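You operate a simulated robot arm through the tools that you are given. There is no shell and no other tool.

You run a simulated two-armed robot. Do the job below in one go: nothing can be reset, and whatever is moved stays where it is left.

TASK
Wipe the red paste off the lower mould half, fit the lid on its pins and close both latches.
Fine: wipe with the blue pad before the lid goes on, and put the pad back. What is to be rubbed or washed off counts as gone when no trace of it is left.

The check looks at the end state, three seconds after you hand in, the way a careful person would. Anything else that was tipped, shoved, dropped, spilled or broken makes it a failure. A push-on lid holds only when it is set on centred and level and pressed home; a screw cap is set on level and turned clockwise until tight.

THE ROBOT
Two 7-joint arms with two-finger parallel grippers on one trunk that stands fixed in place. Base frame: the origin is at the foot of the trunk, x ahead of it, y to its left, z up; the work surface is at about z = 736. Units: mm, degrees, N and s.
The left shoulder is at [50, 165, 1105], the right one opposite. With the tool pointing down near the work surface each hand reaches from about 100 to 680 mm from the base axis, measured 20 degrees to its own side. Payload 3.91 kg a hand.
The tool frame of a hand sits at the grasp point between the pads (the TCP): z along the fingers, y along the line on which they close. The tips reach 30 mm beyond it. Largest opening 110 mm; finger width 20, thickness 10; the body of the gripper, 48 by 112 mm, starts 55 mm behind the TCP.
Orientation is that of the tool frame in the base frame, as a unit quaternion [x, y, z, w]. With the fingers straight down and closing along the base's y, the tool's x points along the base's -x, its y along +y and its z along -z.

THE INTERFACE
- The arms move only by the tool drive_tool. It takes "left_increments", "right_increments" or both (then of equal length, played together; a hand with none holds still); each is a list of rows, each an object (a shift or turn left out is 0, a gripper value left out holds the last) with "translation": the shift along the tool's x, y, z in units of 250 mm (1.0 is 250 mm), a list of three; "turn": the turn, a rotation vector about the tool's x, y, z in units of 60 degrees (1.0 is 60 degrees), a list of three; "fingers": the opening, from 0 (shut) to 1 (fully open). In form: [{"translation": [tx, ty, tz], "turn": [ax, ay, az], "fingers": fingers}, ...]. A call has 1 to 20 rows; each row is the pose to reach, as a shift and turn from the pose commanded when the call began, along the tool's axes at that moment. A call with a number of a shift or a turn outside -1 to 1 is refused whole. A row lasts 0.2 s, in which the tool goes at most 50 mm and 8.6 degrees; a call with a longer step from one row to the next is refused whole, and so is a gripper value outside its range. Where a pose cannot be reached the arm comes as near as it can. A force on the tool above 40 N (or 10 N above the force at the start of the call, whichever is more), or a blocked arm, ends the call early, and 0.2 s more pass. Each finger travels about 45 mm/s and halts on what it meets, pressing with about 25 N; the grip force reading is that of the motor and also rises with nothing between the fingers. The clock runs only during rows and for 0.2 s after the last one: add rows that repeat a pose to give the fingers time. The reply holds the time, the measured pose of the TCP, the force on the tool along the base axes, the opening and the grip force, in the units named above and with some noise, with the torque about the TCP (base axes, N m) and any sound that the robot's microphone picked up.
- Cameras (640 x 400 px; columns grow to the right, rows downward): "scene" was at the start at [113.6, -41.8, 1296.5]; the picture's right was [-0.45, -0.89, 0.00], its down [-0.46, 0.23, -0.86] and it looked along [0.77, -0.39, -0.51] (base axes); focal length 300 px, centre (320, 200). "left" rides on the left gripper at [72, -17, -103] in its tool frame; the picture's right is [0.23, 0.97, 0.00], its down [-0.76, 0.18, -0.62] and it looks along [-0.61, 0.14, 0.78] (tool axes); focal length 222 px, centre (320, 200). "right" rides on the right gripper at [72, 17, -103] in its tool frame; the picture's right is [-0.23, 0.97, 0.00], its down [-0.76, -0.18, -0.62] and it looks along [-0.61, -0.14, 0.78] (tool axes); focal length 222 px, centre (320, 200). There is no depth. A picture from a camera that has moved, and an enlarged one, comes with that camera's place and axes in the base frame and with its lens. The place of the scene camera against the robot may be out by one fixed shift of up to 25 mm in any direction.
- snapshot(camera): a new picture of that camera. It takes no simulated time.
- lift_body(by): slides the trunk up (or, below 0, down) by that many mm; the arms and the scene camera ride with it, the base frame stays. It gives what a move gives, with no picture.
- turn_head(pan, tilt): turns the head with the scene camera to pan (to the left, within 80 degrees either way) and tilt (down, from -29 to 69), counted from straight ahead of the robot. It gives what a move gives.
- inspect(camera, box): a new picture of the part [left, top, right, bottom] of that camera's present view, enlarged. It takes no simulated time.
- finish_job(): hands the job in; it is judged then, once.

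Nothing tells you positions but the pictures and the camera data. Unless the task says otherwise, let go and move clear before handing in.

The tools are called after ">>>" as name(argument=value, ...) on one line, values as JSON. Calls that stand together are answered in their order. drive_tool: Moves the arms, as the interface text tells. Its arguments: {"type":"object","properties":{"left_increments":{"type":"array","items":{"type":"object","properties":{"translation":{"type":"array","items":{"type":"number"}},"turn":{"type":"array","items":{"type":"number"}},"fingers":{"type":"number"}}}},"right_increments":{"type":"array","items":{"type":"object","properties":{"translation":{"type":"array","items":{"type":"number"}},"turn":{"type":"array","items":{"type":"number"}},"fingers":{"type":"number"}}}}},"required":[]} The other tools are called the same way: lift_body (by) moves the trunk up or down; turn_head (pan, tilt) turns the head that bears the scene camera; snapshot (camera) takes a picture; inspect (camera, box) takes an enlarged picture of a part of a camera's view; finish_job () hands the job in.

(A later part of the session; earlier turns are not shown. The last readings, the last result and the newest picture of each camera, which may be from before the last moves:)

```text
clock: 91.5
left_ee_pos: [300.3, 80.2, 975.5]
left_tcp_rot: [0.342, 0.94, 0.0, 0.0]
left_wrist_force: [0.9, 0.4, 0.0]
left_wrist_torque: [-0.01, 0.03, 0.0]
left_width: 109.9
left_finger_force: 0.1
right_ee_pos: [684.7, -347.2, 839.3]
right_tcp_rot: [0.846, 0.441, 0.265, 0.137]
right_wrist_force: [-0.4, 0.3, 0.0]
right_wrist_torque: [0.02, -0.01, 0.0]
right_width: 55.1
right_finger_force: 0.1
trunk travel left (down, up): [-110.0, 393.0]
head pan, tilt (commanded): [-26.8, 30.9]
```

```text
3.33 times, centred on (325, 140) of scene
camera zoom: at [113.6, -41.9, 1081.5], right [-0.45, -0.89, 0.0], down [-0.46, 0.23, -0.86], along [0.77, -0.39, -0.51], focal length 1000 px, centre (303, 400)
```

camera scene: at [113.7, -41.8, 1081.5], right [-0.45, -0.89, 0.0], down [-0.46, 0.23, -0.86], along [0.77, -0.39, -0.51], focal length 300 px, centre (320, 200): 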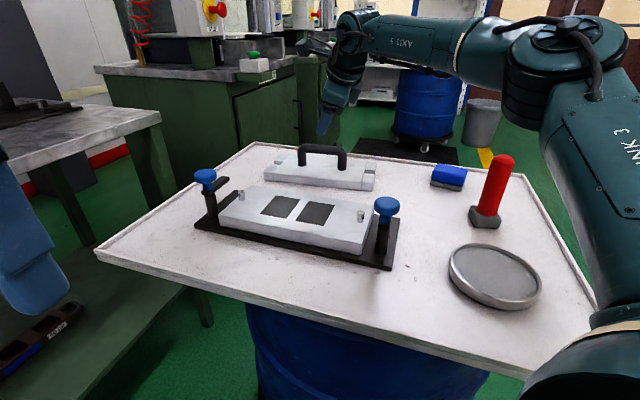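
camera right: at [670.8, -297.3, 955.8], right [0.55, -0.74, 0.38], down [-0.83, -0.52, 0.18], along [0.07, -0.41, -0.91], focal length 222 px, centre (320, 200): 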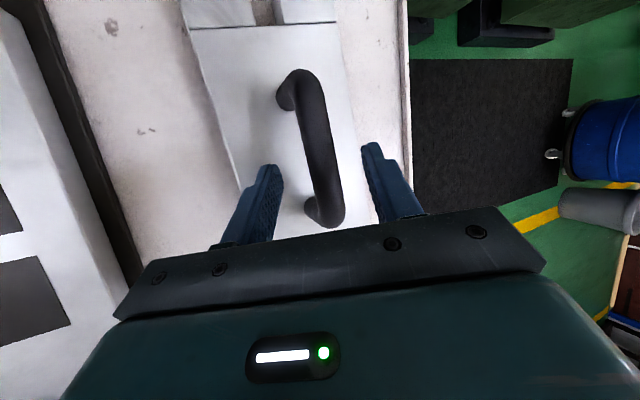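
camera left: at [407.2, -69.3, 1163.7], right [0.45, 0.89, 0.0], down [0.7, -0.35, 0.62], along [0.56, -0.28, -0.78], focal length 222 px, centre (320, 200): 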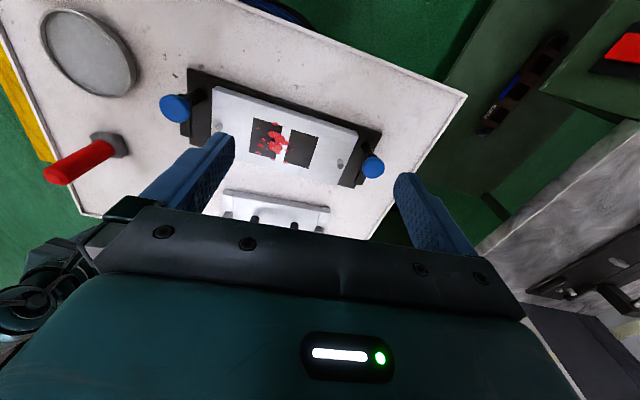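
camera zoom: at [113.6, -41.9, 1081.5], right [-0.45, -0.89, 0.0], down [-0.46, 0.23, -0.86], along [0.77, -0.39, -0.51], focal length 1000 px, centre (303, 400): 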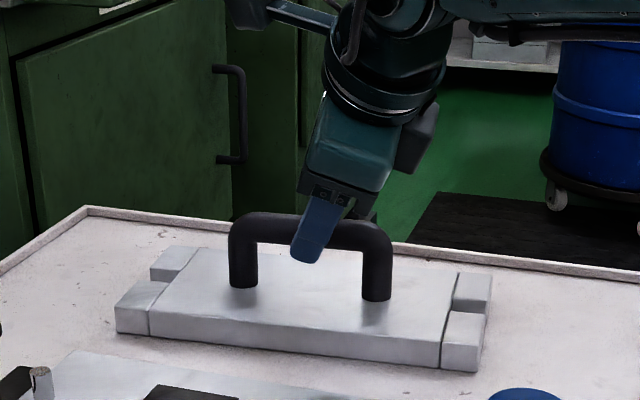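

>>> drive_tool(right_increments=[{"translation": [0, 0, 0.05]}, {"translation": [0, 0, 0.1]}, {"translation": [0, 0, 0.14]}, {"translation": [0, 0, 0.14]}])

>>> snapshot(camera="right")

>>> inspect(camera="scene", box=[280, 110, 380, 190])

```text
clock: 92.5
left_ee_pos: [299.9, 80.0, 975.3]
left_tcp_rot: [0.342, 0.94, 0.0, 0.0]
left_wrist_force: [0.0, 0.1, 0.2]
left_wrist_torque: [0.0, 0.01, 0.01]
left_width: 110.0
left_finger_force: 0.0
right_ee_pos: [706.0, -346.6, 811.8]
right_tcp_rot: [0.846, 0.441, 0.266, 0.138]
right_wrist_force: [-0.1, 0.3, -0.3]
right_wrist_torque: [-0.02, 0.0, 0.03]
right_width: 54.8
right_finger_force: 0.0
trunk travel left (down, up): [-110.0, 393.0]
head pan, tilt (commanded): [-26.8, 30.9]
```

```text
taken
camera right: at [691.2, -296.8, 927.8], right [0.55, -0.74, 0.38], down [-0.83, -0.52, 0.18], along [0.07, -0.41, -0.91], focal length 222 px, centre (320, 200)
```

right: 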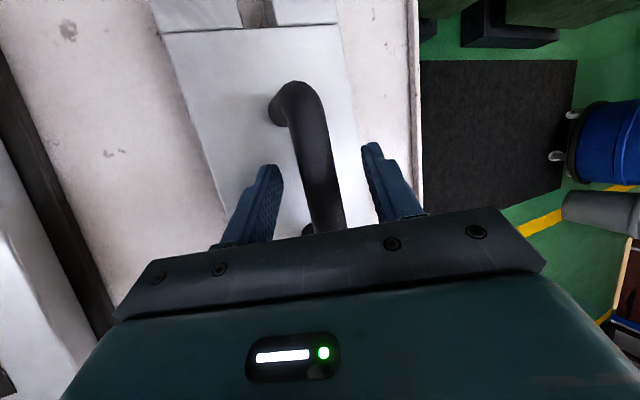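

```text
5.00 times, centred on (330, 150) of scene
camera zoom: at [113.6, -41.9, 1081.5], right [-0.45, -0.89, 0.0], down [-0.46, 0.23, -0.86], along [0.77, -0.39, -0.51], focal length 1499 px, centre (270, 450)
```

zoom: 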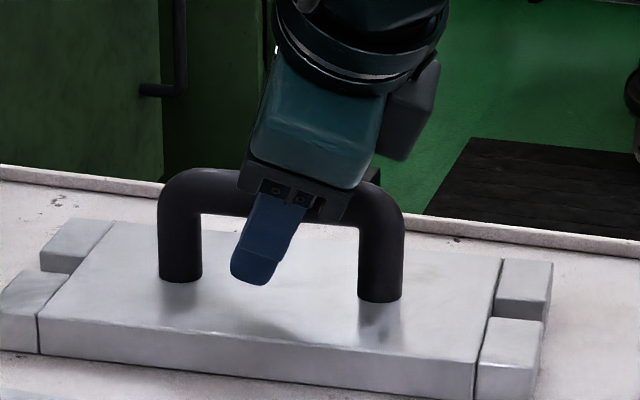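

>>> drive_tool(right_increments=[{"fingers": 0}, {"fingers": 0}, {"fingers": 0}, {"fingers": 0}, {"fingers": 0}])

>>> inspect(camera="scene", box=[250, 80, 400, 200])

>>> snapshot(camera="right")

```text
clock: 93.7
left_ee_pos: [299.4, 80.1, 975.6]
left_tcp_rot: [0.342, 0.94, 0.0, 0.0]
left_wrist_force: [-0.5, 0.1, -0.2]
left_wrist_torque: [0.01, -0.01, 0.01]
left_width: 109.8
left_finger_force: 0.0
right_ee_pos: [704.0, -347.1, 809.9]
right_tcp_rot: [0.847, 0.44, 0.266, 0.137]
right_wrist_force: [-1.4, 0.1, -0.9]
right_wrist_torque: [0.01, -0.02, -0.17]
right_width: 21.6
right_finger_force: 25.8
trunk travel left (down, up): [-110.0, 393.0]
head pan, tilt (commanded): [-26.8, 30.9]
```

```text
3.33 times, centred on (325, 140) of scene
camera zoom: at [113.6, -41.9, 1081.5], right [-0.45, -0.89, 0.0], down [-0.46, 0.23, -0.86], along [0.77, -0.39, -0.51], focal length 1000 px, centre (303, 400)
```

zoom: 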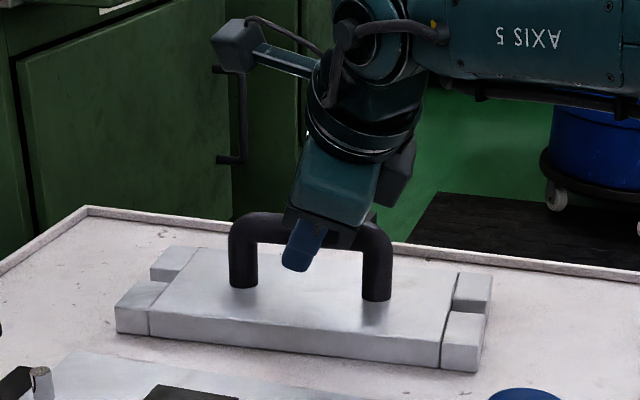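

```text
taken
camera right: at [691.0, -296.7, 927.7], right [0.55, -0.74, 0.38], down [-0.83, -0.52, 0.18], along [0.07, -0.41, -0.91], focal length 222 px, centre (320, 200)
```

right: 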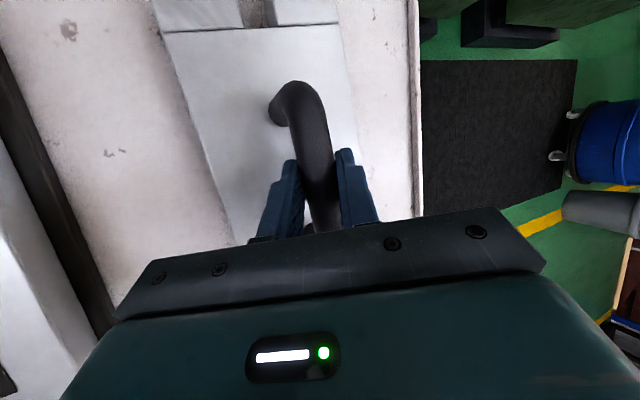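

Gripped at 21.6 mm. I'll lift 10 mm and check the weight and whether it stays level.

>>> drive_tool(right_increments=[{"translation": [0.0066, 0.0094, -0.0164]}, {"translation": [0.0131, 0.0188, -0.0328]}, {"translation": [0.0131, 0.0188, -0.0328]}])

>>> inspect(camera="scene", box=[250, 80, 400, 200])

```text
clock: 94.5
left_ee_pos: [302.6, 79.1, 975.8]
left_tcp_rot: [0.342, 0.94, 0.0, -0.001]
left_wrist_force: [-0.2, 0.4, -0.3]
left_wrist_torque: [-0.05, 0.01, 0.03]
left_width: 109.9
left_finger_force: 0.0
right_ee_pos: [706.0, -347.1, 818.5]
right_tcp_rot: [0.846, 0.442, 0.264, 0.138]
right_wrist_force: [1.0, -0.5, -9.9]
right_wrist_torque: [0.0, 0.03, 0.0]
right_width: 21.6
right_finger_force: 25.0
trunk travel left (down, up): [-110.0, 393.0]
head pan, tilt (commanded): [-26.8, 30.9]
```

```text
3.33 times, centred on (325, 140) of scene
camera zoom: at [114.4, -42.3, 1081.3], right [-0.45, -0.89, 0.0], down [-0.46, 0.23, -0.86], along [0.76, -0.39, -0.52], focal length 1000 px, centre (303, 400)
```

zoom: 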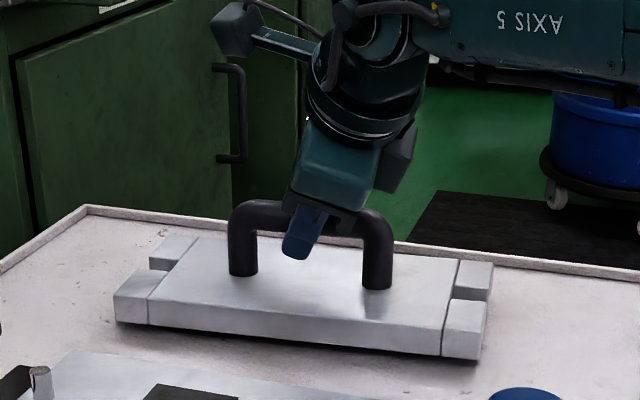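

The lid hangs level, weighs about 1 kg, and is well balanced. I'll raise it 100 mm with the trunk, which is a purely vertical motion.

>>> lift_body(by=100)

>>> snapshot(camera="scene")

```text
clock: 95.8
left_ee_pos: [301.2, 80.2, 1074.6]
left_tcp_rot: [0.342, 0.94, 0.0, 0.0]
left_wrist_force: [-0.3, 0.8, -0.3]
left_wrist_torque: [0.05, 0.01, -0.01]
left_width: 110.3
left_finger_force: 0.1
right_ee_pos: [705.9, -346.4, 918.8]
right_tcp_rot: [0.846, 0.442, 0.265, 0.137]
right_wrist_force: [0.3, 0.1, -9.6]
right_wrist_torque: [0.03, 0.03, 0.01]
right_width: 21.5
right_finger_force: 24.8
trunk travel left (down, up): [-210.0, 293.0]
head pan, tilt (commanded): [-26.8, 30.9]
```

```text
taken
camera scene: at [114.7, -42.4, 1181.2], right [-0.45, -0.89, 0.0], down [-0.46, 0.23, -0.86], along [0.76, -0.39, -0.52], focal length 300 px, centre (320, 200)
```

scene: 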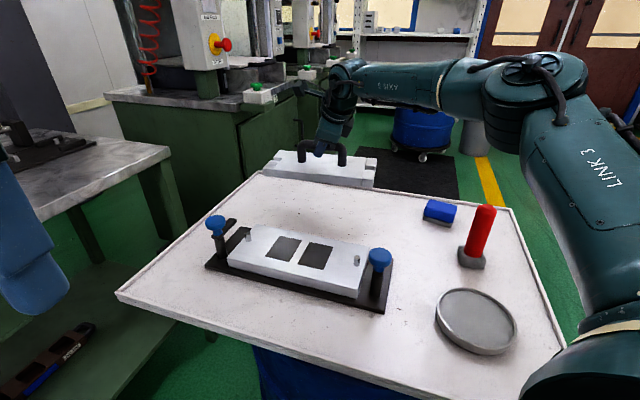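

With the lid clear, I'll bring the left camera back over the mould to measure the pins accurately.

>>> drive_tool(left_increments=[{"translation": [-0.16, -0.02, 0.0]}, {"translation": [-0.33, -0.04, 0.0]}, {"translation": [-0.5, -0.06, 0.0]}, {"translation": [-0.67, -0.08, 0.0]}, {"translation": [-0.84, -0.1, 0.0]}, {"translation": [-1.0, -0.11, 0.0]}, {"translation": [-1.0, -0.11, 0.0]}])

>>> snapshot(camera="left")

```text
clock: 97.4
left_ee_pos: [475.8, -102.5, 1073.3]
left_tcp_rot: [0.342, 0.94, 0.001, -0.001]
left_wrist_force: [0.6, -0.8, 0.3]
left_wrist_torque: [0.01, 0.01, 0.01]
left_width: 110.1
left_finger_force: 0.1
right_ee_pos: [705.8, -345.6, 919.7]
right_tcp_rot: [0.846, 0.441, 0.265, 0.136]
right_wrist_force: [0.0, -0.8, -9.4]
right_wrist_torque: [0.01, 0.03, 0.03]
right_width: 21.8
right_finger_force: 25.5
trunk travel left (down, up): [-210.0, 293.0]
head pan, tilt (commanded): [-26.8, 30.9]
```

```text
taken
camera left: at [407.9, -69.0, 1176.7], right [0.45, 0.89, 0.0], down [0.7, -0.36, 0.62], along [0.56, -0.28, -0.78], focal length 222 px, centre (320, 200)
```

left: 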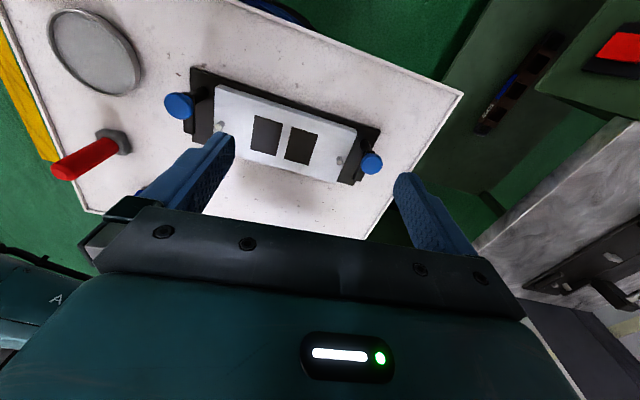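

>>> inspect(camera="left", box=[205, 105, 245, 145])

>>> inspect(camera="left", box=[315, 135, 365, 185])

>>> inspect(camera="left", box=[180, 60, 390, 200])

```text
10.00 times, centred on (225, 125) of left
camera zoom: at [407.9, -69.0, 1176.7], right [0.45, 0.89, 0.0], down [0.7, -0.36, 0.62], along [0.56, -0.28, -0.78], focal length 2221 px, centre (1270, 950)
```

zoom: 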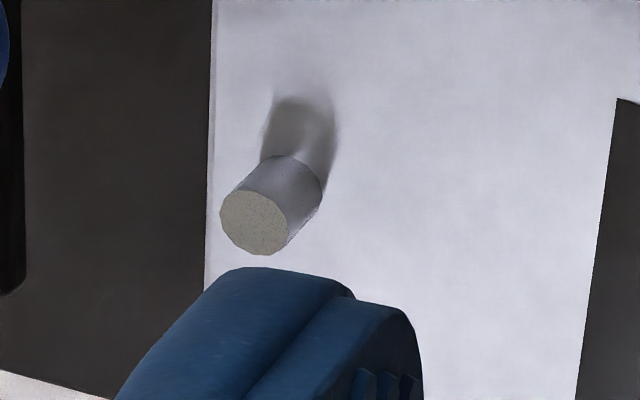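

```text
8.00 times, centred on (340, 160) of left
camera zoom: at [407.9, -69.0, 1176.7], right [0.45, 0.89, 0.0], down [0.7, -0.36, 0.62], along [0.56, -0.28, -0.78], focal length 1777 px, centre (160, 520)
```

zoom: 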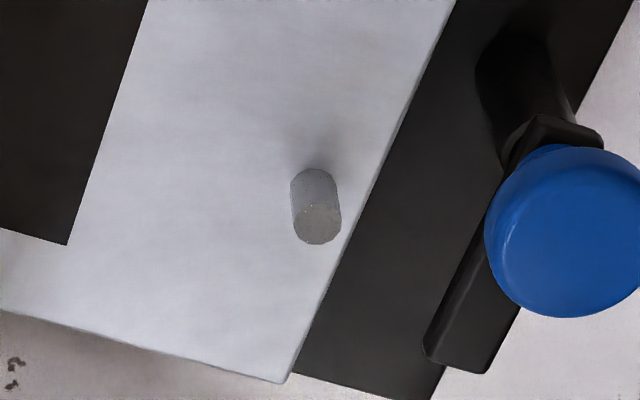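

```text
2.86 times, centred on (285, 130) of left
camera zoom: at [407.9, -69.0, 1176.7], right [0.45, 0.89, 0.0], down [0.7, -0.36, 0.62], along [0.56, -0.28, -0.78], focal length 635 px, centre (420, 400)
```

zoom: 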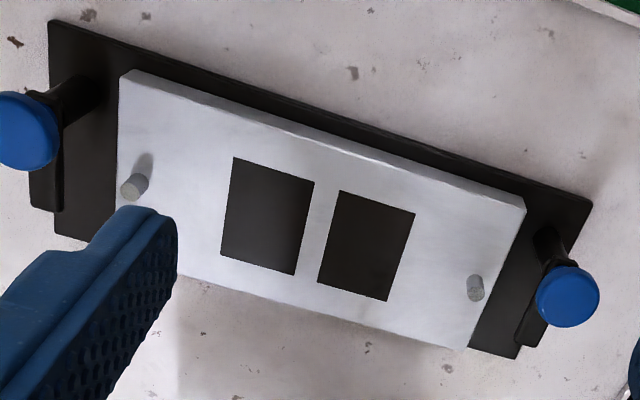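

Pins measured at (617.7, -132.2) and (454.4, -294.7), 12 mm thick and tops at z≈789. The mould centre is (536.1, -213.4) at 44.9°. I'll retract the left hand, then bring the lid over the mould at height, turning it about -4.7°.

>>> drive_tool(left_increments=[{"translation": [0.16, 0.02, 0.0]}, {"translation": [0.33, 0.04, 0.0]}, {"translation": [0.5, 0.06, 0.0]}, {"translation": [0.67, 0.08, 0.0]}, {"translation": [0.84, 0.1, 0.0]}, {"translation": [1.0, 0.11, 0.0]}, {"translation": [1.0, 0.11, 0.0]}])

```text
clock: 99.0
left_ee_pos: [300.8, 80.8, 1074.2]
left_tcp_rot: [0.342, 0.94, 0.0, -0.001]
left_wrist_force: [0.6, -0.6, -0.4]
left_wrist_torque: [0.0, 0.02, 0.01]
left_width: 109.8
left_finger_force: 0.0
right_ee_pos: [706.3, -345.4, 918.3]
right_tcp_rot: [0.847, 0.442, 0.264, 0.136]
right_wrist_force: [0.8, 0.2, -10.0]
right_wrist_torque: [-0.02, 0.05, 0.0]
right_width: 21.7
right_finger_force: 24.1
trunk travel left (down, up): [-210.0, 293.0]
head pan, tilt (commanded): [-26.8, 30.9]
```

>>> drive_tool(right_increments=[{"translation": [0.008, -0.04, -0.03], "turn": [-0.002, -0.003, 0.005]}, {"translation": [0.018, -0.105, -0.07], "turn": [-0.004, -0.006, 0.01]}, {"translation": [0.032, -0.185, -0.12], "turn": [-0.007, -0.01, 0.017]}, {"translation": [0.048, -0.275, -0.175], "turn": [-0.01, -0.014, 0.024]}, {"translation": [0.064, -0.37, -0.23], "turn": [-0.013, -0.018, 0.032]}, {"translation": [0.08, -0.46, -0.285], "turn": [-0.016, -0.023, 0.04]}, {"translation": [0.096, -0.55, -0.34], "turn": [-0.019, -0.027, 0.048]}, {"translation": [0.11, -0.63, -0.39], "turn": [-0.022, -0.032, 0.055]}, {"translation": [0.121, -0.695, -0.425], "turn": [-0.024, -0.035, 0.06]}, {"translation": [0.129, -0.742, -0.452], "turn": [-0.0257, -0.0368, 0.0642]}, {"translation": [0.129, -0.742, -0.452], "turn": [-0.0257, -0.0368, 0.0642]}])

>>> snapshot(camera="scene")

>>> snapshot(camera="right")

```text
clock: 101.4
left_ee_pos: [301.6, 81.5, 1075.0]
left_tcp_rot: [0.343, 0.94, -0.001, -0.001]
left_wrist_force: [-0.4, 0.2, 0.0]
left_wrist_torque: [-0.04, 0.01, 0.02]
left_width: 110.0
left_finger_force: 0.1
right_ee_pos: [531.6, -214.3, 937.4]
right_tcp_rot: [0.864, 0.406, 0.259, 0.149]
right_wrist_force: [-0.3, -0.4, -9.7]
right_wrist_torque: [0.01, 0.05, -0.01]
right_width: 21.7
right_finger_force: 24.9
trunk travel left (down, up): [-210.0, 293.0]
head pan, tilt (commanded): [-26.8, 30.9]
```

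```text
taken
camera scene: at [114.3, -42.1, 1181.4], right [-0.45, -0.89, 0.0], down [-0.46, 0.23, -0.86], along [0.77, -0.39, -0.51], focal length 300 px, centre (320, 200)
```

scene: 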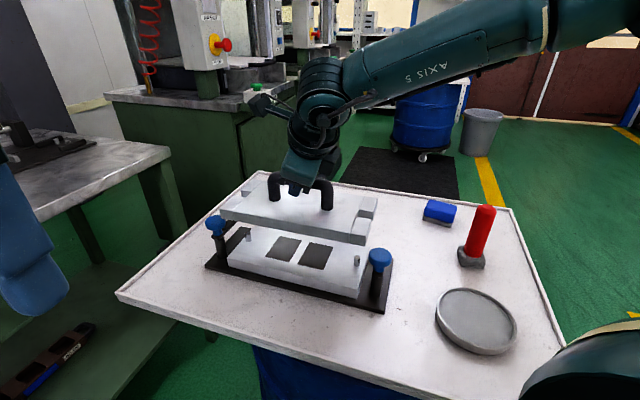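

```text
taken
camera right: at [521.6, -163.3, 1054.7], right [0.49, -0.79, 0.38], down [-0.87, -0.45, 0.18], along [0.03, -0.42, -0.91], focal length 222 px, centre (320, 200)
```

right: 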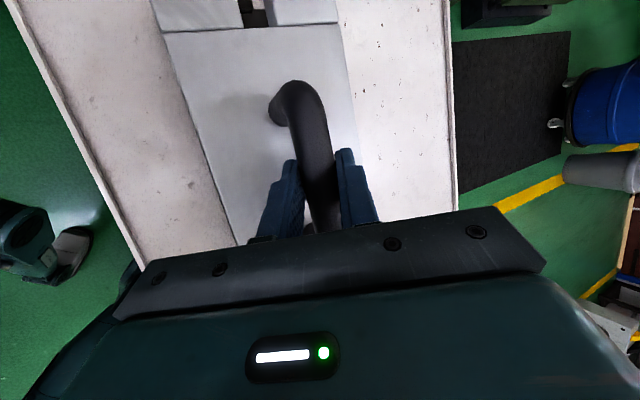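

The lid is over the mould and within reach. I'll check alignment from the hand camera, looking through the notch, and from the scene camera.

>>> inspect(camera="right", box=[140, 0, 360, 100])

>>> inspect(camera="scene", box=[195, 160, 405, 320])

```text
2.91 times, centred on (250, 50) of right
camera zoom: at [521.6, -163.3, 1054.7], right [0.49, -0.79, 0.38], down [-0.87, -0.45, 0.18], along [0.03, -0.42, -0.91], focal length 646 px, centre (524, 636)
```

zoom: 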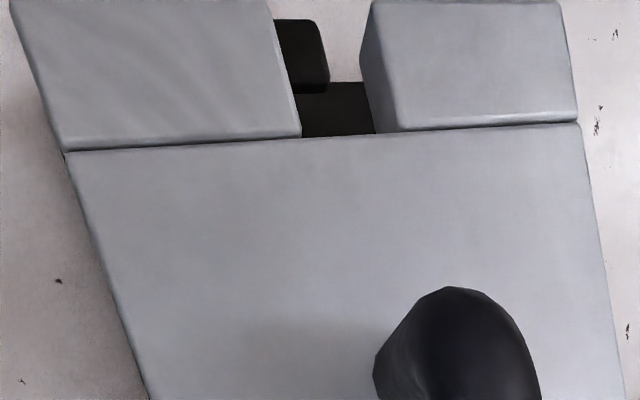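

```text
2.50 times, centred on (300, 240) of scene
camera zoom: at [114.3, -42.1, 1181.4], right [-0.45, -0.89, 0.0], down [-0.46, 0.23, -0.86], along [0.77, -0.39, -0.51], focal length 750 px, centre (370, 100)
```

zoom: 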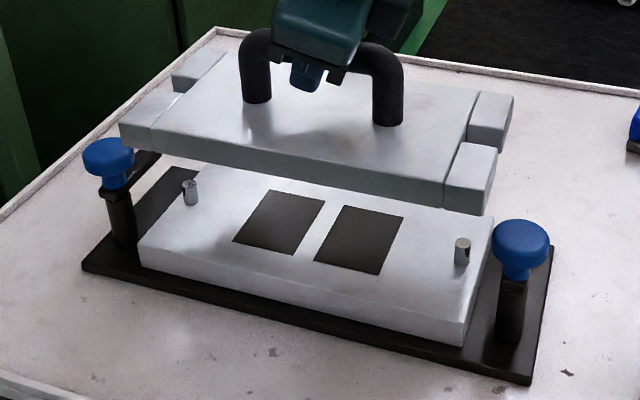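

>>> lift_body(by=-58)

>>> drive_tool(right_increments=[{"translation": [0, 0, 0]}])

>>> inspect(camera="scene", box=[195, 140, 405, 300])

>>> inspect(camera="right", box=[140, 0, 360, 100])

```text
clock: 102.4
left_ee_pos: [300.2, 80.9, 1017.0]
left_tcp_rot: [0.342, 0.94, 0.0, -0.001]
left_wrist_force: [0.0, -0.5, -0.4]
left_wrist_torque: [0.01, -0.02, -0.03]
left_width: 110.1
left_finger_force: 0.0
right_ee_pos: [532.2, -214.9, 879.9]
right_tcp_rot: [0.863, 0.407, 0.259, 0.148]
right_wrist_force: [0.0, 0.1, -9.2]
right_wrist_torque: [0.03, 0.05, 0.01]
right_width: 21.5
right_finger_force: 24.5
trunk travel left (down, up): [-152.0, 351.0]
head pan, tilt (commanded): [-26.8, 30.9]
```

```text
clock: 102.8
left_ee_pos: [301.5, 80.3, 1017.5]
left_tcp_rot: [0.343, 0.939, 0.0, -0.001]
left_wrist_force: [-0.5, 1.0, 0.6]
left_wrist_torque: [0.0, 0.0, -0.02]
left_width: 109.8
left_finger_force: 0.0
right_ee_pos: [532.1, -214.3, 878.1]
right_tcp_rot: [0.864, 0.407, 0.259, 0.147]
right_wrist_force: [-0.6, -0.5, -8.7]
right_wrist_torque: [-0.01, 0.04, 0.03]
right_width: 21.6
right_finger_force: 25.5
trunk travel left (down, up): [-152.0, 351.0]
head pan, tilt (commanded): [-26.8, 30.9]
```

```text
2.50 times, centred on (300, 220) of scene
camera zoom: at [114.3, -42.1, 1123.4], right [-0.45, -0.89, 0.0], down [-0.46, 0.23, -0.86], along [0.77, -0.39, -0.51], focal length 750 px, centre (370, 150)
```

zoom: 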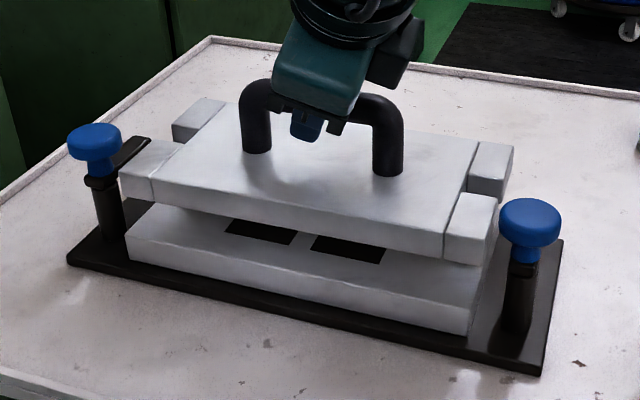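

```text
2.91 times, centred on (250, 50) of right
camera zoom: at [521.8, -163.5, 996.5], right [0.49, -0.79, 0.38], down [-0.87, -0.45, 0.18], along [0.03, -0.42, -0.91], focal length 646 px, centre (524, 636)
```

zoom: 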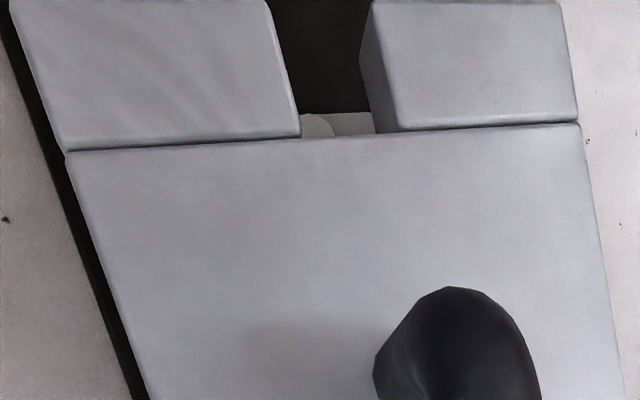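

Through the notch I can see the pin top, centred sideways but slightly far in. I'll shift the lid about 2.3 mm toward the left end and come down 12 mm, then look again.

>>> drive_tool(right_increments=[{"translation": [0.0085, 0, 0.0034]}, {"translation": [0.0006, -0.0112, 0.0232]}, {"translation": [-0.0072, -0.0224, 0.043]}, {"translation": [-0.0072, -0.0224, 0.043]}])

>>> inspect(camera="right", box=[140, 0, 360, 100])

>>> inspect(camera="scene", box=[195, 150, 405, 290])

```text
clock: 103.8
left_ee_pos: [300.1, 80.5, 1016.4]
left_tcp_rot: [0.343, 0.939, 0.0, -0.001]
left_wrist_force: [0.4, -0.4, 0.0]
left_wrist_torque: [0.0, -0.01, 0.03]
left_width: 110.2
left_finger_force: 0.1
right_ee_pos: [533.4, -213.3, 865.9]
right_tcp_rot: [0.863, 0.407, 0.259, 0.147]
right_wrist_force: [0.2, 0.0, -9.6]
right_wrist_torque: [0.03, 0.0, 0.01]
right_width: 21.9
right_finger_force: 25.3
trunk travel left (down, up): [-152.0, 351.0]
head pan, tilt (commanded): [-26.8, 30.9]
```

```text
2.91 times, centred on (250, 50) of right
camera zoom: at [523.3, -161.9, 984.1], right [0.49, -0.79, 0.38], down [-0.87, -0.45, 0.18], along [0.03, -0.42, -0.91], focal length 646 px, centre (524, 636)
```

zoom: 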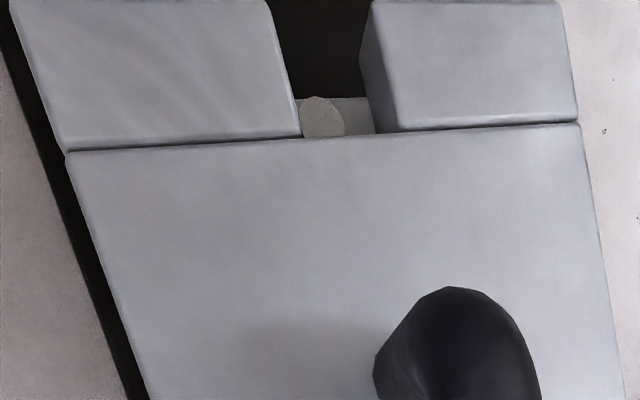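

```text
2.86 times, centred on (300, 220) of scene
camera zoom: at [114.3, -42.1, 1123.4], right [-0.45, -0.89, 0.0], down [-0.46, 0.23, -0.86], along [0.77, -0.39, -0.51], focal length 857 px, centre (377, 143)
```

zoom: 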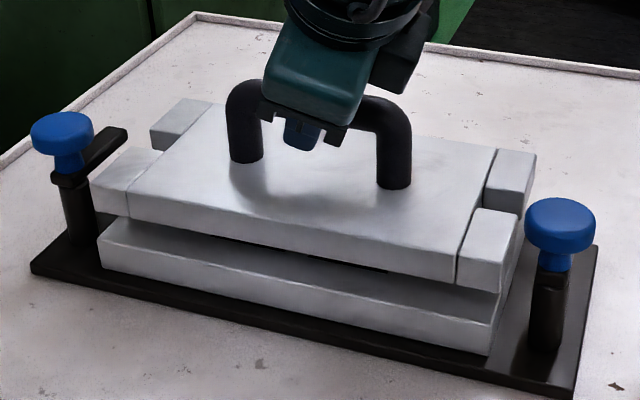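

>>> inspect(camera="scene", box=[340, 195, 400, 255])

>>> inspect(camera="scene", box=[210, 175, 260, 235])

>>> snapshot(camera="left")

```text
6.67 times, centred on (370, 225) of scene
camera zoom: at [114.3, -42.1, 1123.4], right [-0.45, -0.89, 0.0], down [-0.46, 0.23, -0.86], along [0.77, -0.39, -0.51], focal length 1999 px, centre (-13, 33)
```

zoom: 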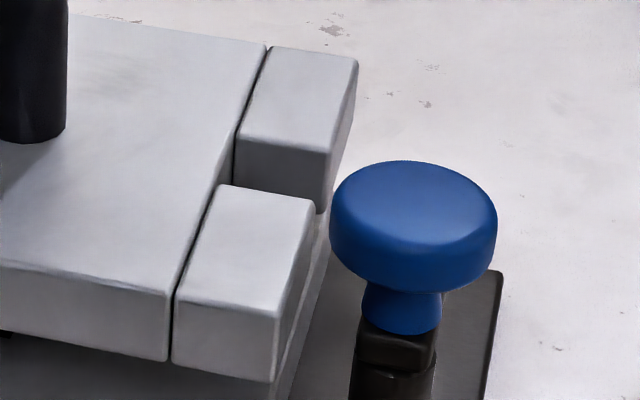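

```text
6.67 times, centred on (235, 205) of scene
camera zoom: at [114.3, -42.1, 1123.4], right [-0.45, -0.89, 0.0], down [-0.46, 0.23, -0.86], along [0.77, -0.39, -0.51], focal length 1999 px, centre (887, 167)
```

zoom: 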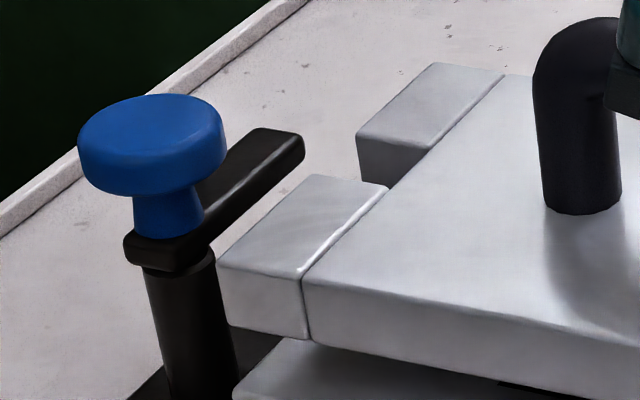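

```text
taken
camera left: at [233.8, 113.6, 1119.6], right [0.45, 0.89, 0.0], down [0.7, -0.35, 0.62], along [0.56, -0.28, -0.78], focal length 222 px, centre (320, 200)
```

left: 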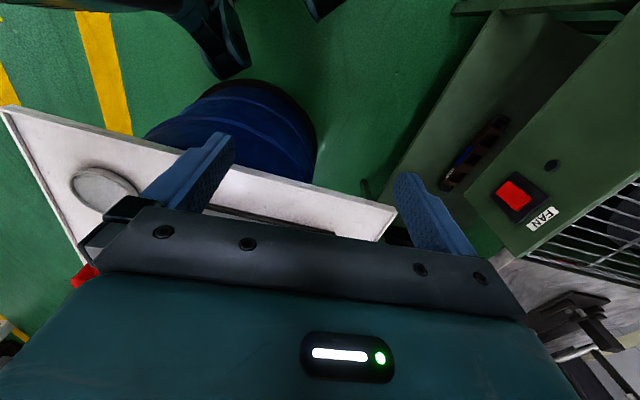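

Scene, hand camera and dead reckoning agree to within a couple of mm, inside the notch clearance. I'll lower in small steps, watching the force.

>>> drive_tool(right_increments=[{"translation": [-0.0021, -0.0056, 0.0106]}, {"translation": [-0.0042, -0.0112, 0.0213]}])

>>> drive_tool(right_increments=[{"translation": [-0.0033, -0.0047, 0.0082]}, {"translation": [-0.0065, -0.0093, 0.0165]}])

>>> inspect(camera="right", box=[140, 0, 360, 100])

```text
clock: 104.4
left_ee_pos: [299.1, 81.2, 1016.1]
left_tcp_rot: [0.342, 0.94, -0.001, 0.0]
left_wrist_force: [-1.0, -0.1, -0.7]
left_wrist_torque: [-0.01, -0.03, -0.02]
left_width: 110.0
left_finger_force: 0.0
right_ee_pos: [534.1, -213.0, 860.5]
right_tcp_rot: [0.864, 0.406, 0.259, 0.148]
right_wrist_force: [0.3, 0.5, -10.0]
right_wrist_torque: [0.05, 0.03, -0.01]
right_width: 22.0
right_finger_force: 24.8
trunk travel left (down, up): [-152.0, 351.0]
head pan, tilt (commanded): [-26.8, 30.9]
```

```text
clock: 105.0
left_ee_pos: [300.6, 79.7, 1015.9]
left_tcp_rot: [0.342, 0.94, 0.001, -0.001]
left_wrist_force: [-0.5, 0.2, 0.0]
left_wrist_torque: [0.02, 0.05, 0.03]
left_width: 109.7
left_finger_force: 0.0
right_ee_pos: [533.0, -211.6, 855.7]
right_tcp_rot: [0.863, 0.407, 0.259, 0.147]
right_wrist_force: [0.6, 0.2, -8.9]
right_wrist_torque: [0.01, 0.05, 0.02]
right_width: 21.7
right_finger_force: 24.8
trunk travel left (down, up): [-152.0, 351.0]
head pan, tilt (commanded): [-26.8, 30.9]
```

```text
2.91 times, centred on (250, 50) of right
camera zoom: at [523.9, -161.2, 973.1], right [0.49, -0.79, 0.38], down [-0.87, -0.45, 0.18], along [0.03, -0.42, -0.91], focal length 646 px, centre (524, 636)
```

zoom: 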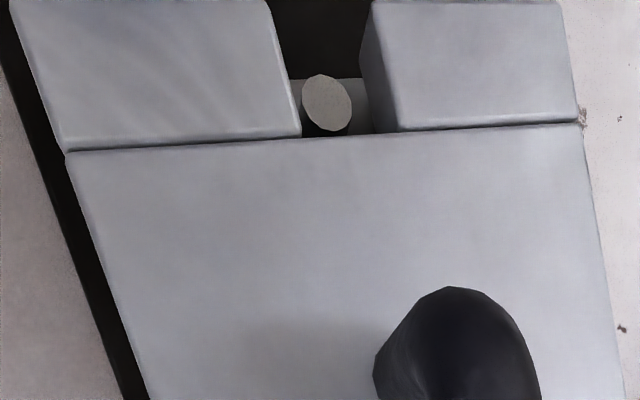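

The pin is entering the notch freely with no contact force. I'll keep lowering.

>>> drive_tool(right_increments=[{"translation": [-0.0033, -0.0047, 0.0082]}, {"translation": [-0.0065, -0.0093, 0.0165]}])

>>> drive_tool(right_increments=[{"translation": [-0.0026, -0.0037, 0.0066]}])

>>> drive_tool(right_increments=[{"translation": [-0.0026, -0.0037, 0.0066]}])

>>> inspect(camera="scene", box=[195, 150, 405, 290])

```text
clock: 105.6
left_ee_pos: [299.8, 81.0, 1017.2]
left_tcp_rot: [0.342, 0.94, 0.0, -0.001]
left_wrist_force: [1.1, -0.1, 0.5]
left_wrist_torque: [-0.03, 0.04, -0.01]
left_width: 110.1
left_finger_force: 0.1
right_ee_pos: [534.8, -211.7, 850.8]
right_tcp_rot: [0.864, 0.406, 0.26, 0.147]
right_wrist_force: [-0.4, 0.1, -10.0]
right_wrist_torque: [0.01, 0.04, -0.04]
right_width: 21.9
right_finger_force: 25.1
trunk travel left (down, up): [-152.0, 351.0]
head pan, tilt (commanded): [-26.8, 30.9]
```

```text
clock: 106.0
left_ee_pos: [300.6, 80.4, 1016.2]
left_tcp_rot: [0.342, 0.94, 0.0, 0.0]
left_wrist_force: [0.9, 0.5, -0.3]
left_wrist_torque: [-0.01, 0.02, -0.01]
left_width: 110.0
left_finger_force: 0.1
right_ee_pos: [534.3, -211.8, 847.5]
right_tcp_rot: [0.863, 0.407, 0.259, 0.147]
right_wrist_force: [0.4, 1.4, -9.6]
right_wrist_torque: [0.04, 0.02, -0.05]
right_width: 21.8
right_finger_force: 24.9
trunk travel left (down, up): [-152.0, 351.0]
head pan, tilt (commanded): [-26.8, 30.9]
```

```text
clock: 106.4
left_ee_pos: [301.0, 79.2, 1017.3]
left_tcp_rot: [0.342, 0.94, 0.0, -0.001]
left_wrist_force: [0.1, 0.2, 0.4]
left_wrist_torque: [0.02, 0.01, 0.0]
left_width: 110.0
left_finger_force: 0.0
right_ee_pos: [534.1, -211.7, 845.6]
right_tcp_rot: [0.864, 0.406, 0.259, 0.148]
right_wrist_force: [-0.2, -0.2, -10.7]
right_wrist_torque: [0.02, 0.05, -0.01]
right_width: 21.7
right_finger_force: 25.2
trunk travel left (down, up): [-152.0, 351.0]
head pan, tilt (commanded): [-26.8, 30.9]
```

```text
2.86 times, centred on (300, 220) of scene
camera zoom: at [114.3, -42.1, 1123.4], right [-0.45, -0.89, 0.0], down [-0.46, 0.23, -0.86], along [0.77, -0.39, -0.51], focal length 857 px, centre (377, 143)
```

zoom: 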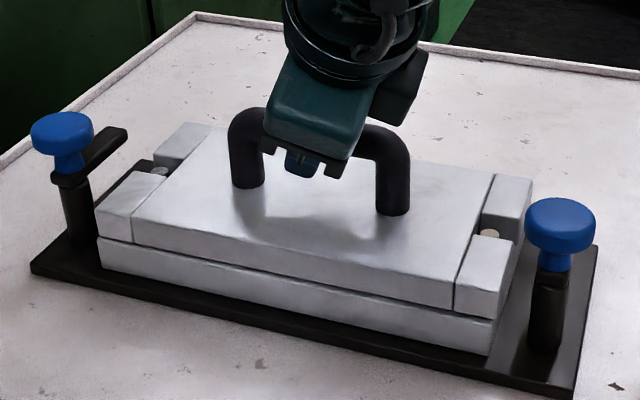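

>>> inspect(camera="scene", box=[345, 195, 395, 245])

>>> inspect(camera="scene", box=[215, 185, 265, 235])

>>> inspect(camera="right", box=[140, 0, 360, 100])

```text
8.00 times, centred on (370, 220) of scene
camera zoom: at [114.3, -42.1, 1123.4], right [-0.45, -0.89, 0.0], down [-0.46, 0.23, -0.86], along [0.77, -0.39, -0.51], focal length 2399 px, centre (-80, 40)
```

zoom: 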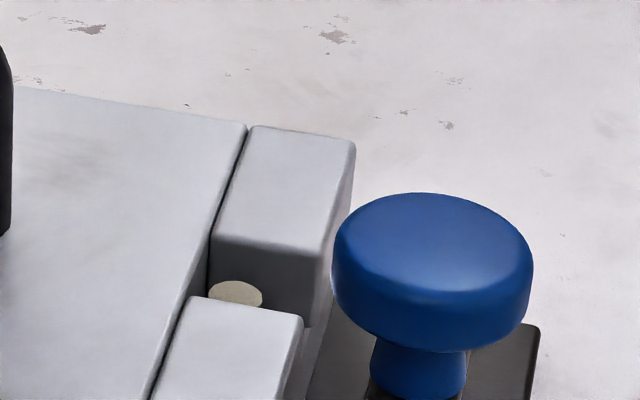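

```text
8.00 times, centred on (240, 210) of scene
camera zoom: at [114.3, -42.1, 1123.4], right [-0.45, -0.89, 0.0], down [-0.46, 0.23, -0.86], along [0.77, -0.39, -0.51], focal length 2399 px, centre (960, 120)
```

zoom: 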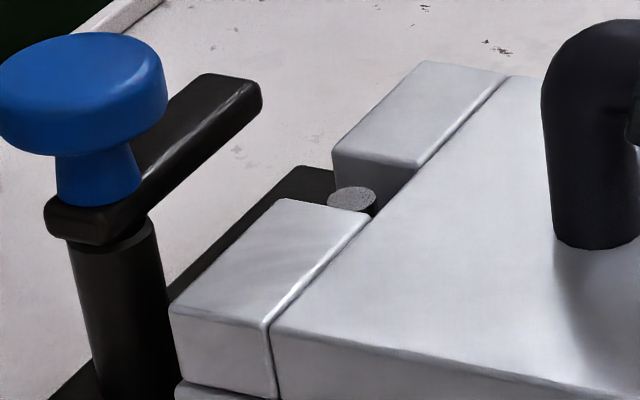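

```text
2.91 times, centred on (250, 50) of right
camera zoom: at [523.9, -161.5, 964.1], right [0.49, -0.79, 0.38], down [-0.87, -0.45, 0.18], along [0.03, -0.42, -0.91], focal length 646 px, centre (524, 636)
```

zoom: 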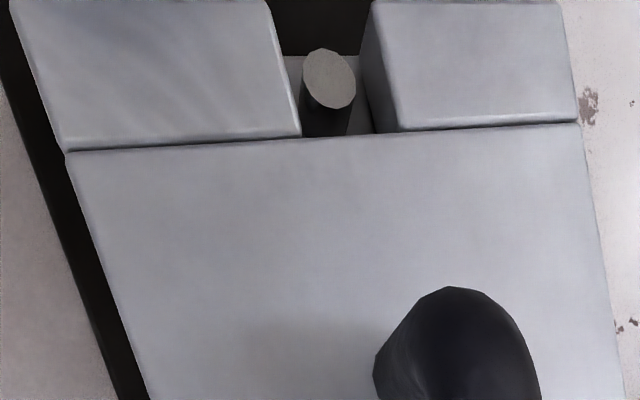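

Both pins are inside their notches. The lid sits a couple of mm toward the far side relative to the pins, so I'll nudge it 1.8 mm back to centre and then lower it to seat.

>>> drive_tool(right_increments=[{"translation": [0.0012, -0.0064, -0.0031]}, {"translation": [0.0012, -0.0064, -0.0031]}])

>>> drive_tool(right_increments=[{"translation": [-0.0013, -0.0019, 0.0033]}])

>>> drive_tool(right_increments=[{"translation": [-0.0013, -0.0019, 0.0033]}])

>>> inspect(camera="scene", box=[345, 195, 395, 245])

>>> inspect(camera="scene", box=[215, 185, 265, 235])

```text
clock: 107.0
left_ee_pos: [299.9, 81.4, 1016.7]
left_tcp_rot: [0.343, 0.939, 0.0, 0.0]
left_wrist_force: [0.7, 0.6, -0.6]
left_wrist_torque: [0.03, 0.02, 0.01]
left_width: 110.1
left_finger_force: 0.1
right_ee_pos: [532.7, -210.9, 846.8]
right_tcp_rot: [0.863, 0.407, 0.258, 0.148]
right_wrist_force: [0.0, 0.0, -9.5]
right_wrist_torque: [0.06, 0.02, 0.0]
right_width: 21.5
right_finger_force: 25.6
trunk travel left (down, up): [-152.0, 351.0]
head pan, tilt (commanded): [-26.8, 30.9]
```

```text
clock: 107.4
left_ee_pos: [301.9, 80.1, 1016.3]
left_tcp_rot: [0.343, 0.94, 0.001, 0.0]
left_wrist_force: [-0.4, 0.4, -0.6]
left_wrist_torque: [-0.02, 0.0, 0.0]
left_width: 110.0
left_finger_force: 0.1
right_ee_pos: [532.4, -212.2, 846.2]
right_tcp_rot: [0.863, 0.407, 0.259, 0.147]
right_wrist_force: [-0.7, -0.2, -10.1]
right_wrist_torque: [0.04, 0.0, 0.0]
right_width: 21.8
right_finger_force: 24.7
trunk travel left (down, up): [-152.0, 351.0]
head pan, tilt (commanded): [-26.8, 30.9]
```

```text
clock: 107.8
left_ee_pos: [300.5, 80.1, 1016.5]
left_tcp_rot: [0.342, 0.94, 0.001, 0.0]
left_wrist_force: [-0.6, 1.3, -0.5]
left_wrist_torque: [-0.02, -0.02, 0.02]
left_width: 109.7
left_finger_force: 0.2
right_ee_pos: [532.7, -210.4, 845.9]
right_tcp_rot: [0.864, 0.406, 0.26, 0.148]
right_wrist_force: [0.0, -0.6, -8.6]
right_wrist_torque: [0.22, -0.02, -0.02]
right_width: 21.3
right_finger_force: 24.9
trunk travel left (down, up): [-152.0, 351.0]
head pan, tilt (commanded): [-26.8, 30.9]
```

```text
8.00 times, centred on (370, 220) of scene
camera zoom: at [114.1, -42.1, 1123.4], right [-0.45, -0.89, 0.0], down [-0.46, 0.23, -0.86], along [0.77, -0.39, -0.51], focal length 2399 px, centre (-80, 40)
```

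zoom: 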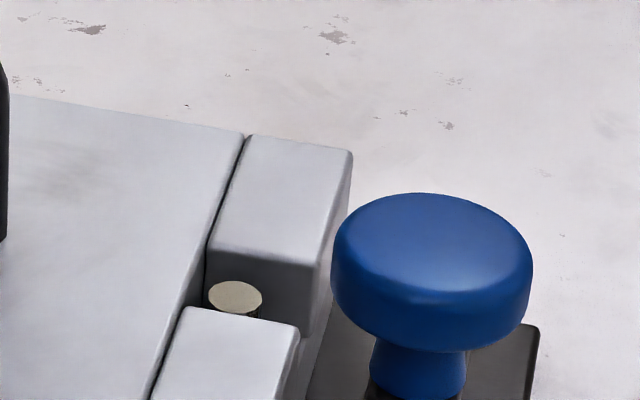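

```text
8.00 times, centred on (240, 210) of scene
camera zoom: at [114.1, -42.1, 1123.4], right [-0.45, -0.89, 0.0], down [-0.46, 0.23, -0.86], along [0.77, -0.39, -0.51], focal length 2399 px, centre (960, 120)
```

zoom: 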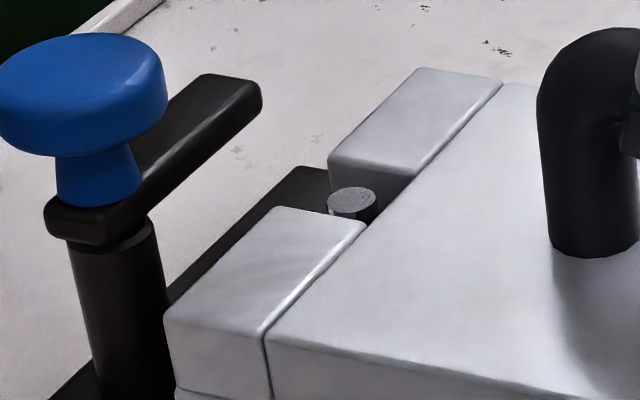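

>>> drive_tool(right_increments=[{"translation": [-0.0013, -0.0019, 0.0033]}])

>>> drive_tool(right_increments=[{"translation": [-0.0013, -0.0019, 0.0033]}])

```text
clock: 108.2
left_ee_pos: [300.9, 81.2, 1016.9]
left_tcp_rot: [0.342, 0.94, 0.0, 0.0]
left_wrist_force: [-1.2, -0.2, 0.5]
left_wrist_torque: [-0.01, -0.01, 0.0]
left_width: 110.1
left_finger_force: 0.0
right_ee_pos: [531.4, -209.9, 845.5]
right_tcp_rot: [0.863, 0.406, 0.26, 0.148]
right_wrist_force: [0.9, -2.1, -5.4]
right_wrist_torque: [0.06, 0.09, -0.1]
right_width: 21.5
right_finger_force: 24.8
trunk travel left (down, up): [-152.0, 351.0]
head pan, tilt (commanded): [-26.8, 30.9]
```

```text
clock: 108.6
left_ee_pos: [300.8, 82.0, 1016.9]
left_tcp_rot: [0.342, 0.94, 0.0, 0.0]
left_wrist_force: [0.4, 0.5, -0.9]
left_wrist_torque: [0.02, 0.03, -0.01]
left_width: 110.1
left_finger_force: 0.0
right_ee_pos: [531.3, -210.1, 844.9]
right_tcp_rot: [0.863, 0.405, 0.262, 0.15]
right_wrist_force: [-1.8, -2.3, 2.6]
right_wrist_torque: [-0.41, 0.41, -0.27]
right_width: 21.7
right_finger_force: 24.8
trunk travel left (down, up): [-152.0, 351.0]
head pan, tilt (commanded): [-26.8, 30.9]
```

>>> drive_tool(right_increments=[{"translation": [-0.0013, -0.0019, 0.0033]}])

>>> inspect(camera="scene", box=[195, 150, 405, 290])

>>> inspect(camera="scene", box=[215, 195, 275, 255])

>>> inspect(camera="scene", box=[325, 205, 385, 265])

```text
clock: 109.0
left_ee_pos: [300.1, 80.2, 1017.1]
left_tcp_rot: [0.343, 0.939, 0.0, -0.001]
left_wrist_force: [-0.9, 0.4, -0.7]
left_wrist_torque: [-0.02, 0.04, 0.0]
left_width: 110.1
left_finger_force: 0.0
right_ee_pos: [532.7, -210.7, 846.3]
right_tcp_rot: [0.863, 0.406, 0.262, 0.15]
right_wrist_force: [-2.5, -5.7, 11.4]
right_wrist_torque: [-0.54, 0.43, -0.33]
right_width: 21.7
right_finger_force: 25.4
trunk travel left (down, up): [-152.0, 351.0]
head pan, tilt (commanded): [-26.8, 30.9]
```

```text
2.86 times, centred on (300, 220) of scene
camera zoom: at [112.7, -41.9, 1123.8], right [-0.45, -0.89, 0.0], down [-0.46, 0.23, -0.86], along [0.77, -0.39, -0.51], focal length 857 px, centre (377, 143)
```

zoom: 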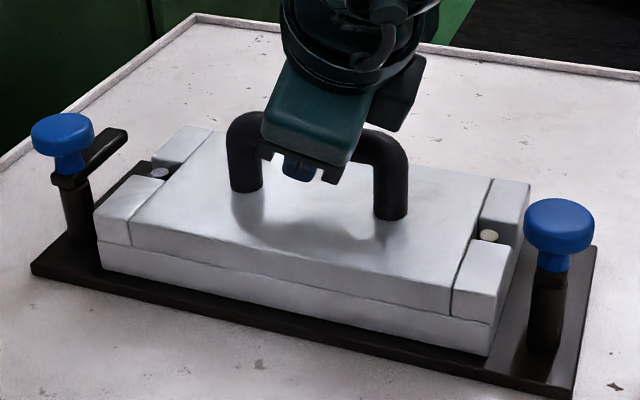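

```text
6.67 times, centred on (245, 225) of scene
camera zoom: at [112.7, -41.9, 1123.8], right [-0.45, -0.89, 0.0], down [-0.46, 0.23, -0.86], along [0.77, -0.39, -0.51], focal length 1999 px, centre (820, 33)
```

zoom: 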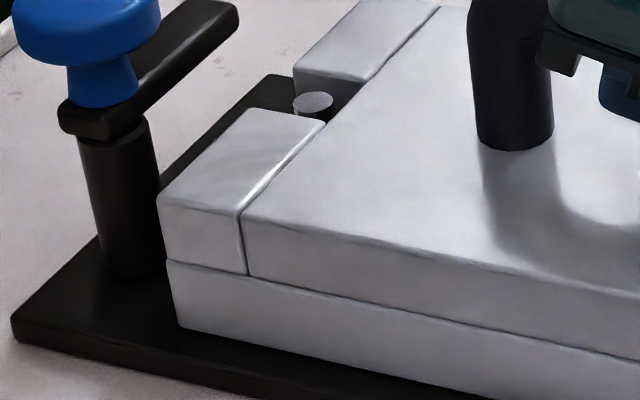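

```text
6.67 times, centred on (355, 235) of scene
camera zoom: at [112.7, -41.9, 1123.8], right [-0.45, -0.89, 0.0], down [-0.46, 0.23, -0.86], along [0.77, -0.39, -0.51], focal length 1999 px, centre (87, -33)
```

zoom: 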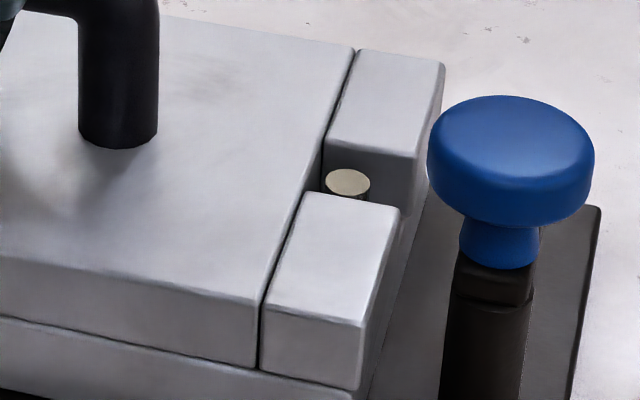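

The lid sits flush with both pins in the notches. I'll ease the pressure, open the fingers to 55 mm and back out along the tool axis.

>>> drive_tool(right_increments=[{"translation": [0.0016, 0.0022, -0.004]}, {"translation": [0.0016, 0.0022, -0.004]}])

>>> drive_tool(right_increments=[{"fingers": 0.3}, {"fingers": 0.5}, {"fingers": 0.5}, {"fingers": 0.5}])

>>> inspect(camera="scene", box=[195, 150, 405, 290])

```text
clock: 109.6
left_ee_pos: [299.9, 80.0, 1018.5]
left_tcp_rot: [0.342, 0.94, 0.0, 0.0]
left_wrist_force: [-0.5, 0.8, -0.1]
left_wrist_torque: [-0.01, 0.01, -0.03]
left_width: 110.0
left_finger_force: 0.1
right_ee_pos: [532.8, -210.5, 845.9]
right_tcp_rot: [0.863, 0.406, 0.261, 0.148]
right_wrist_force: [1.7, -7.8, 12.3]
right_wrist_torque: [-0.07, -0.17, -0.09]
right_width: 21.4
right_finger_force: 24.6
trunk travel left (down, up): [-152.0, 351.0]
head pan, tilt (commanded): [-26.8, 30.9]
```

```text
clock: 110.6
left_ee_pos: [299.7, 80.5, 1017.4]
left_tcp_rot: [0.342, 0.94, -0.001, 0.0]
left_wrist_force: [-0.2, 0.0, -0.2]
left_wrist_torque: [0.04, 0.03, 0.04]
left_width: 110.0
left_finger_force: 0.1
right_ee_pos: [532.5, -210.0, 844.2]
right_tcp_rot: [0.864, 0.406, 0.26, 0.148]
right_wrist_force: [-0.3, 0.5, -0.3]
right_wrist_torque: [0.01, -0.02, -0.02]
right_width: 55.0
right_finger_force: 0.0
trunk travel left (down, up): [-152.0, 351.0]
head pan, tilt (commanded): [-26.8, 30.9]
```

```text
2.86 times, centred on (300, 220) of scene
camera zoom: at [113.6, -41.8, 1123.5], right [-0.45, -0.89, 0.0], down [-0.46, 0.23, -0.86], along [0.77, -0.39, -0.51], focal length 857 px, centre (377, 143)
```

zoom: 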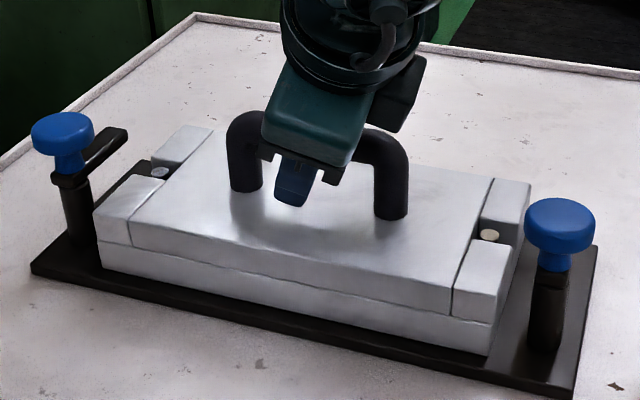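

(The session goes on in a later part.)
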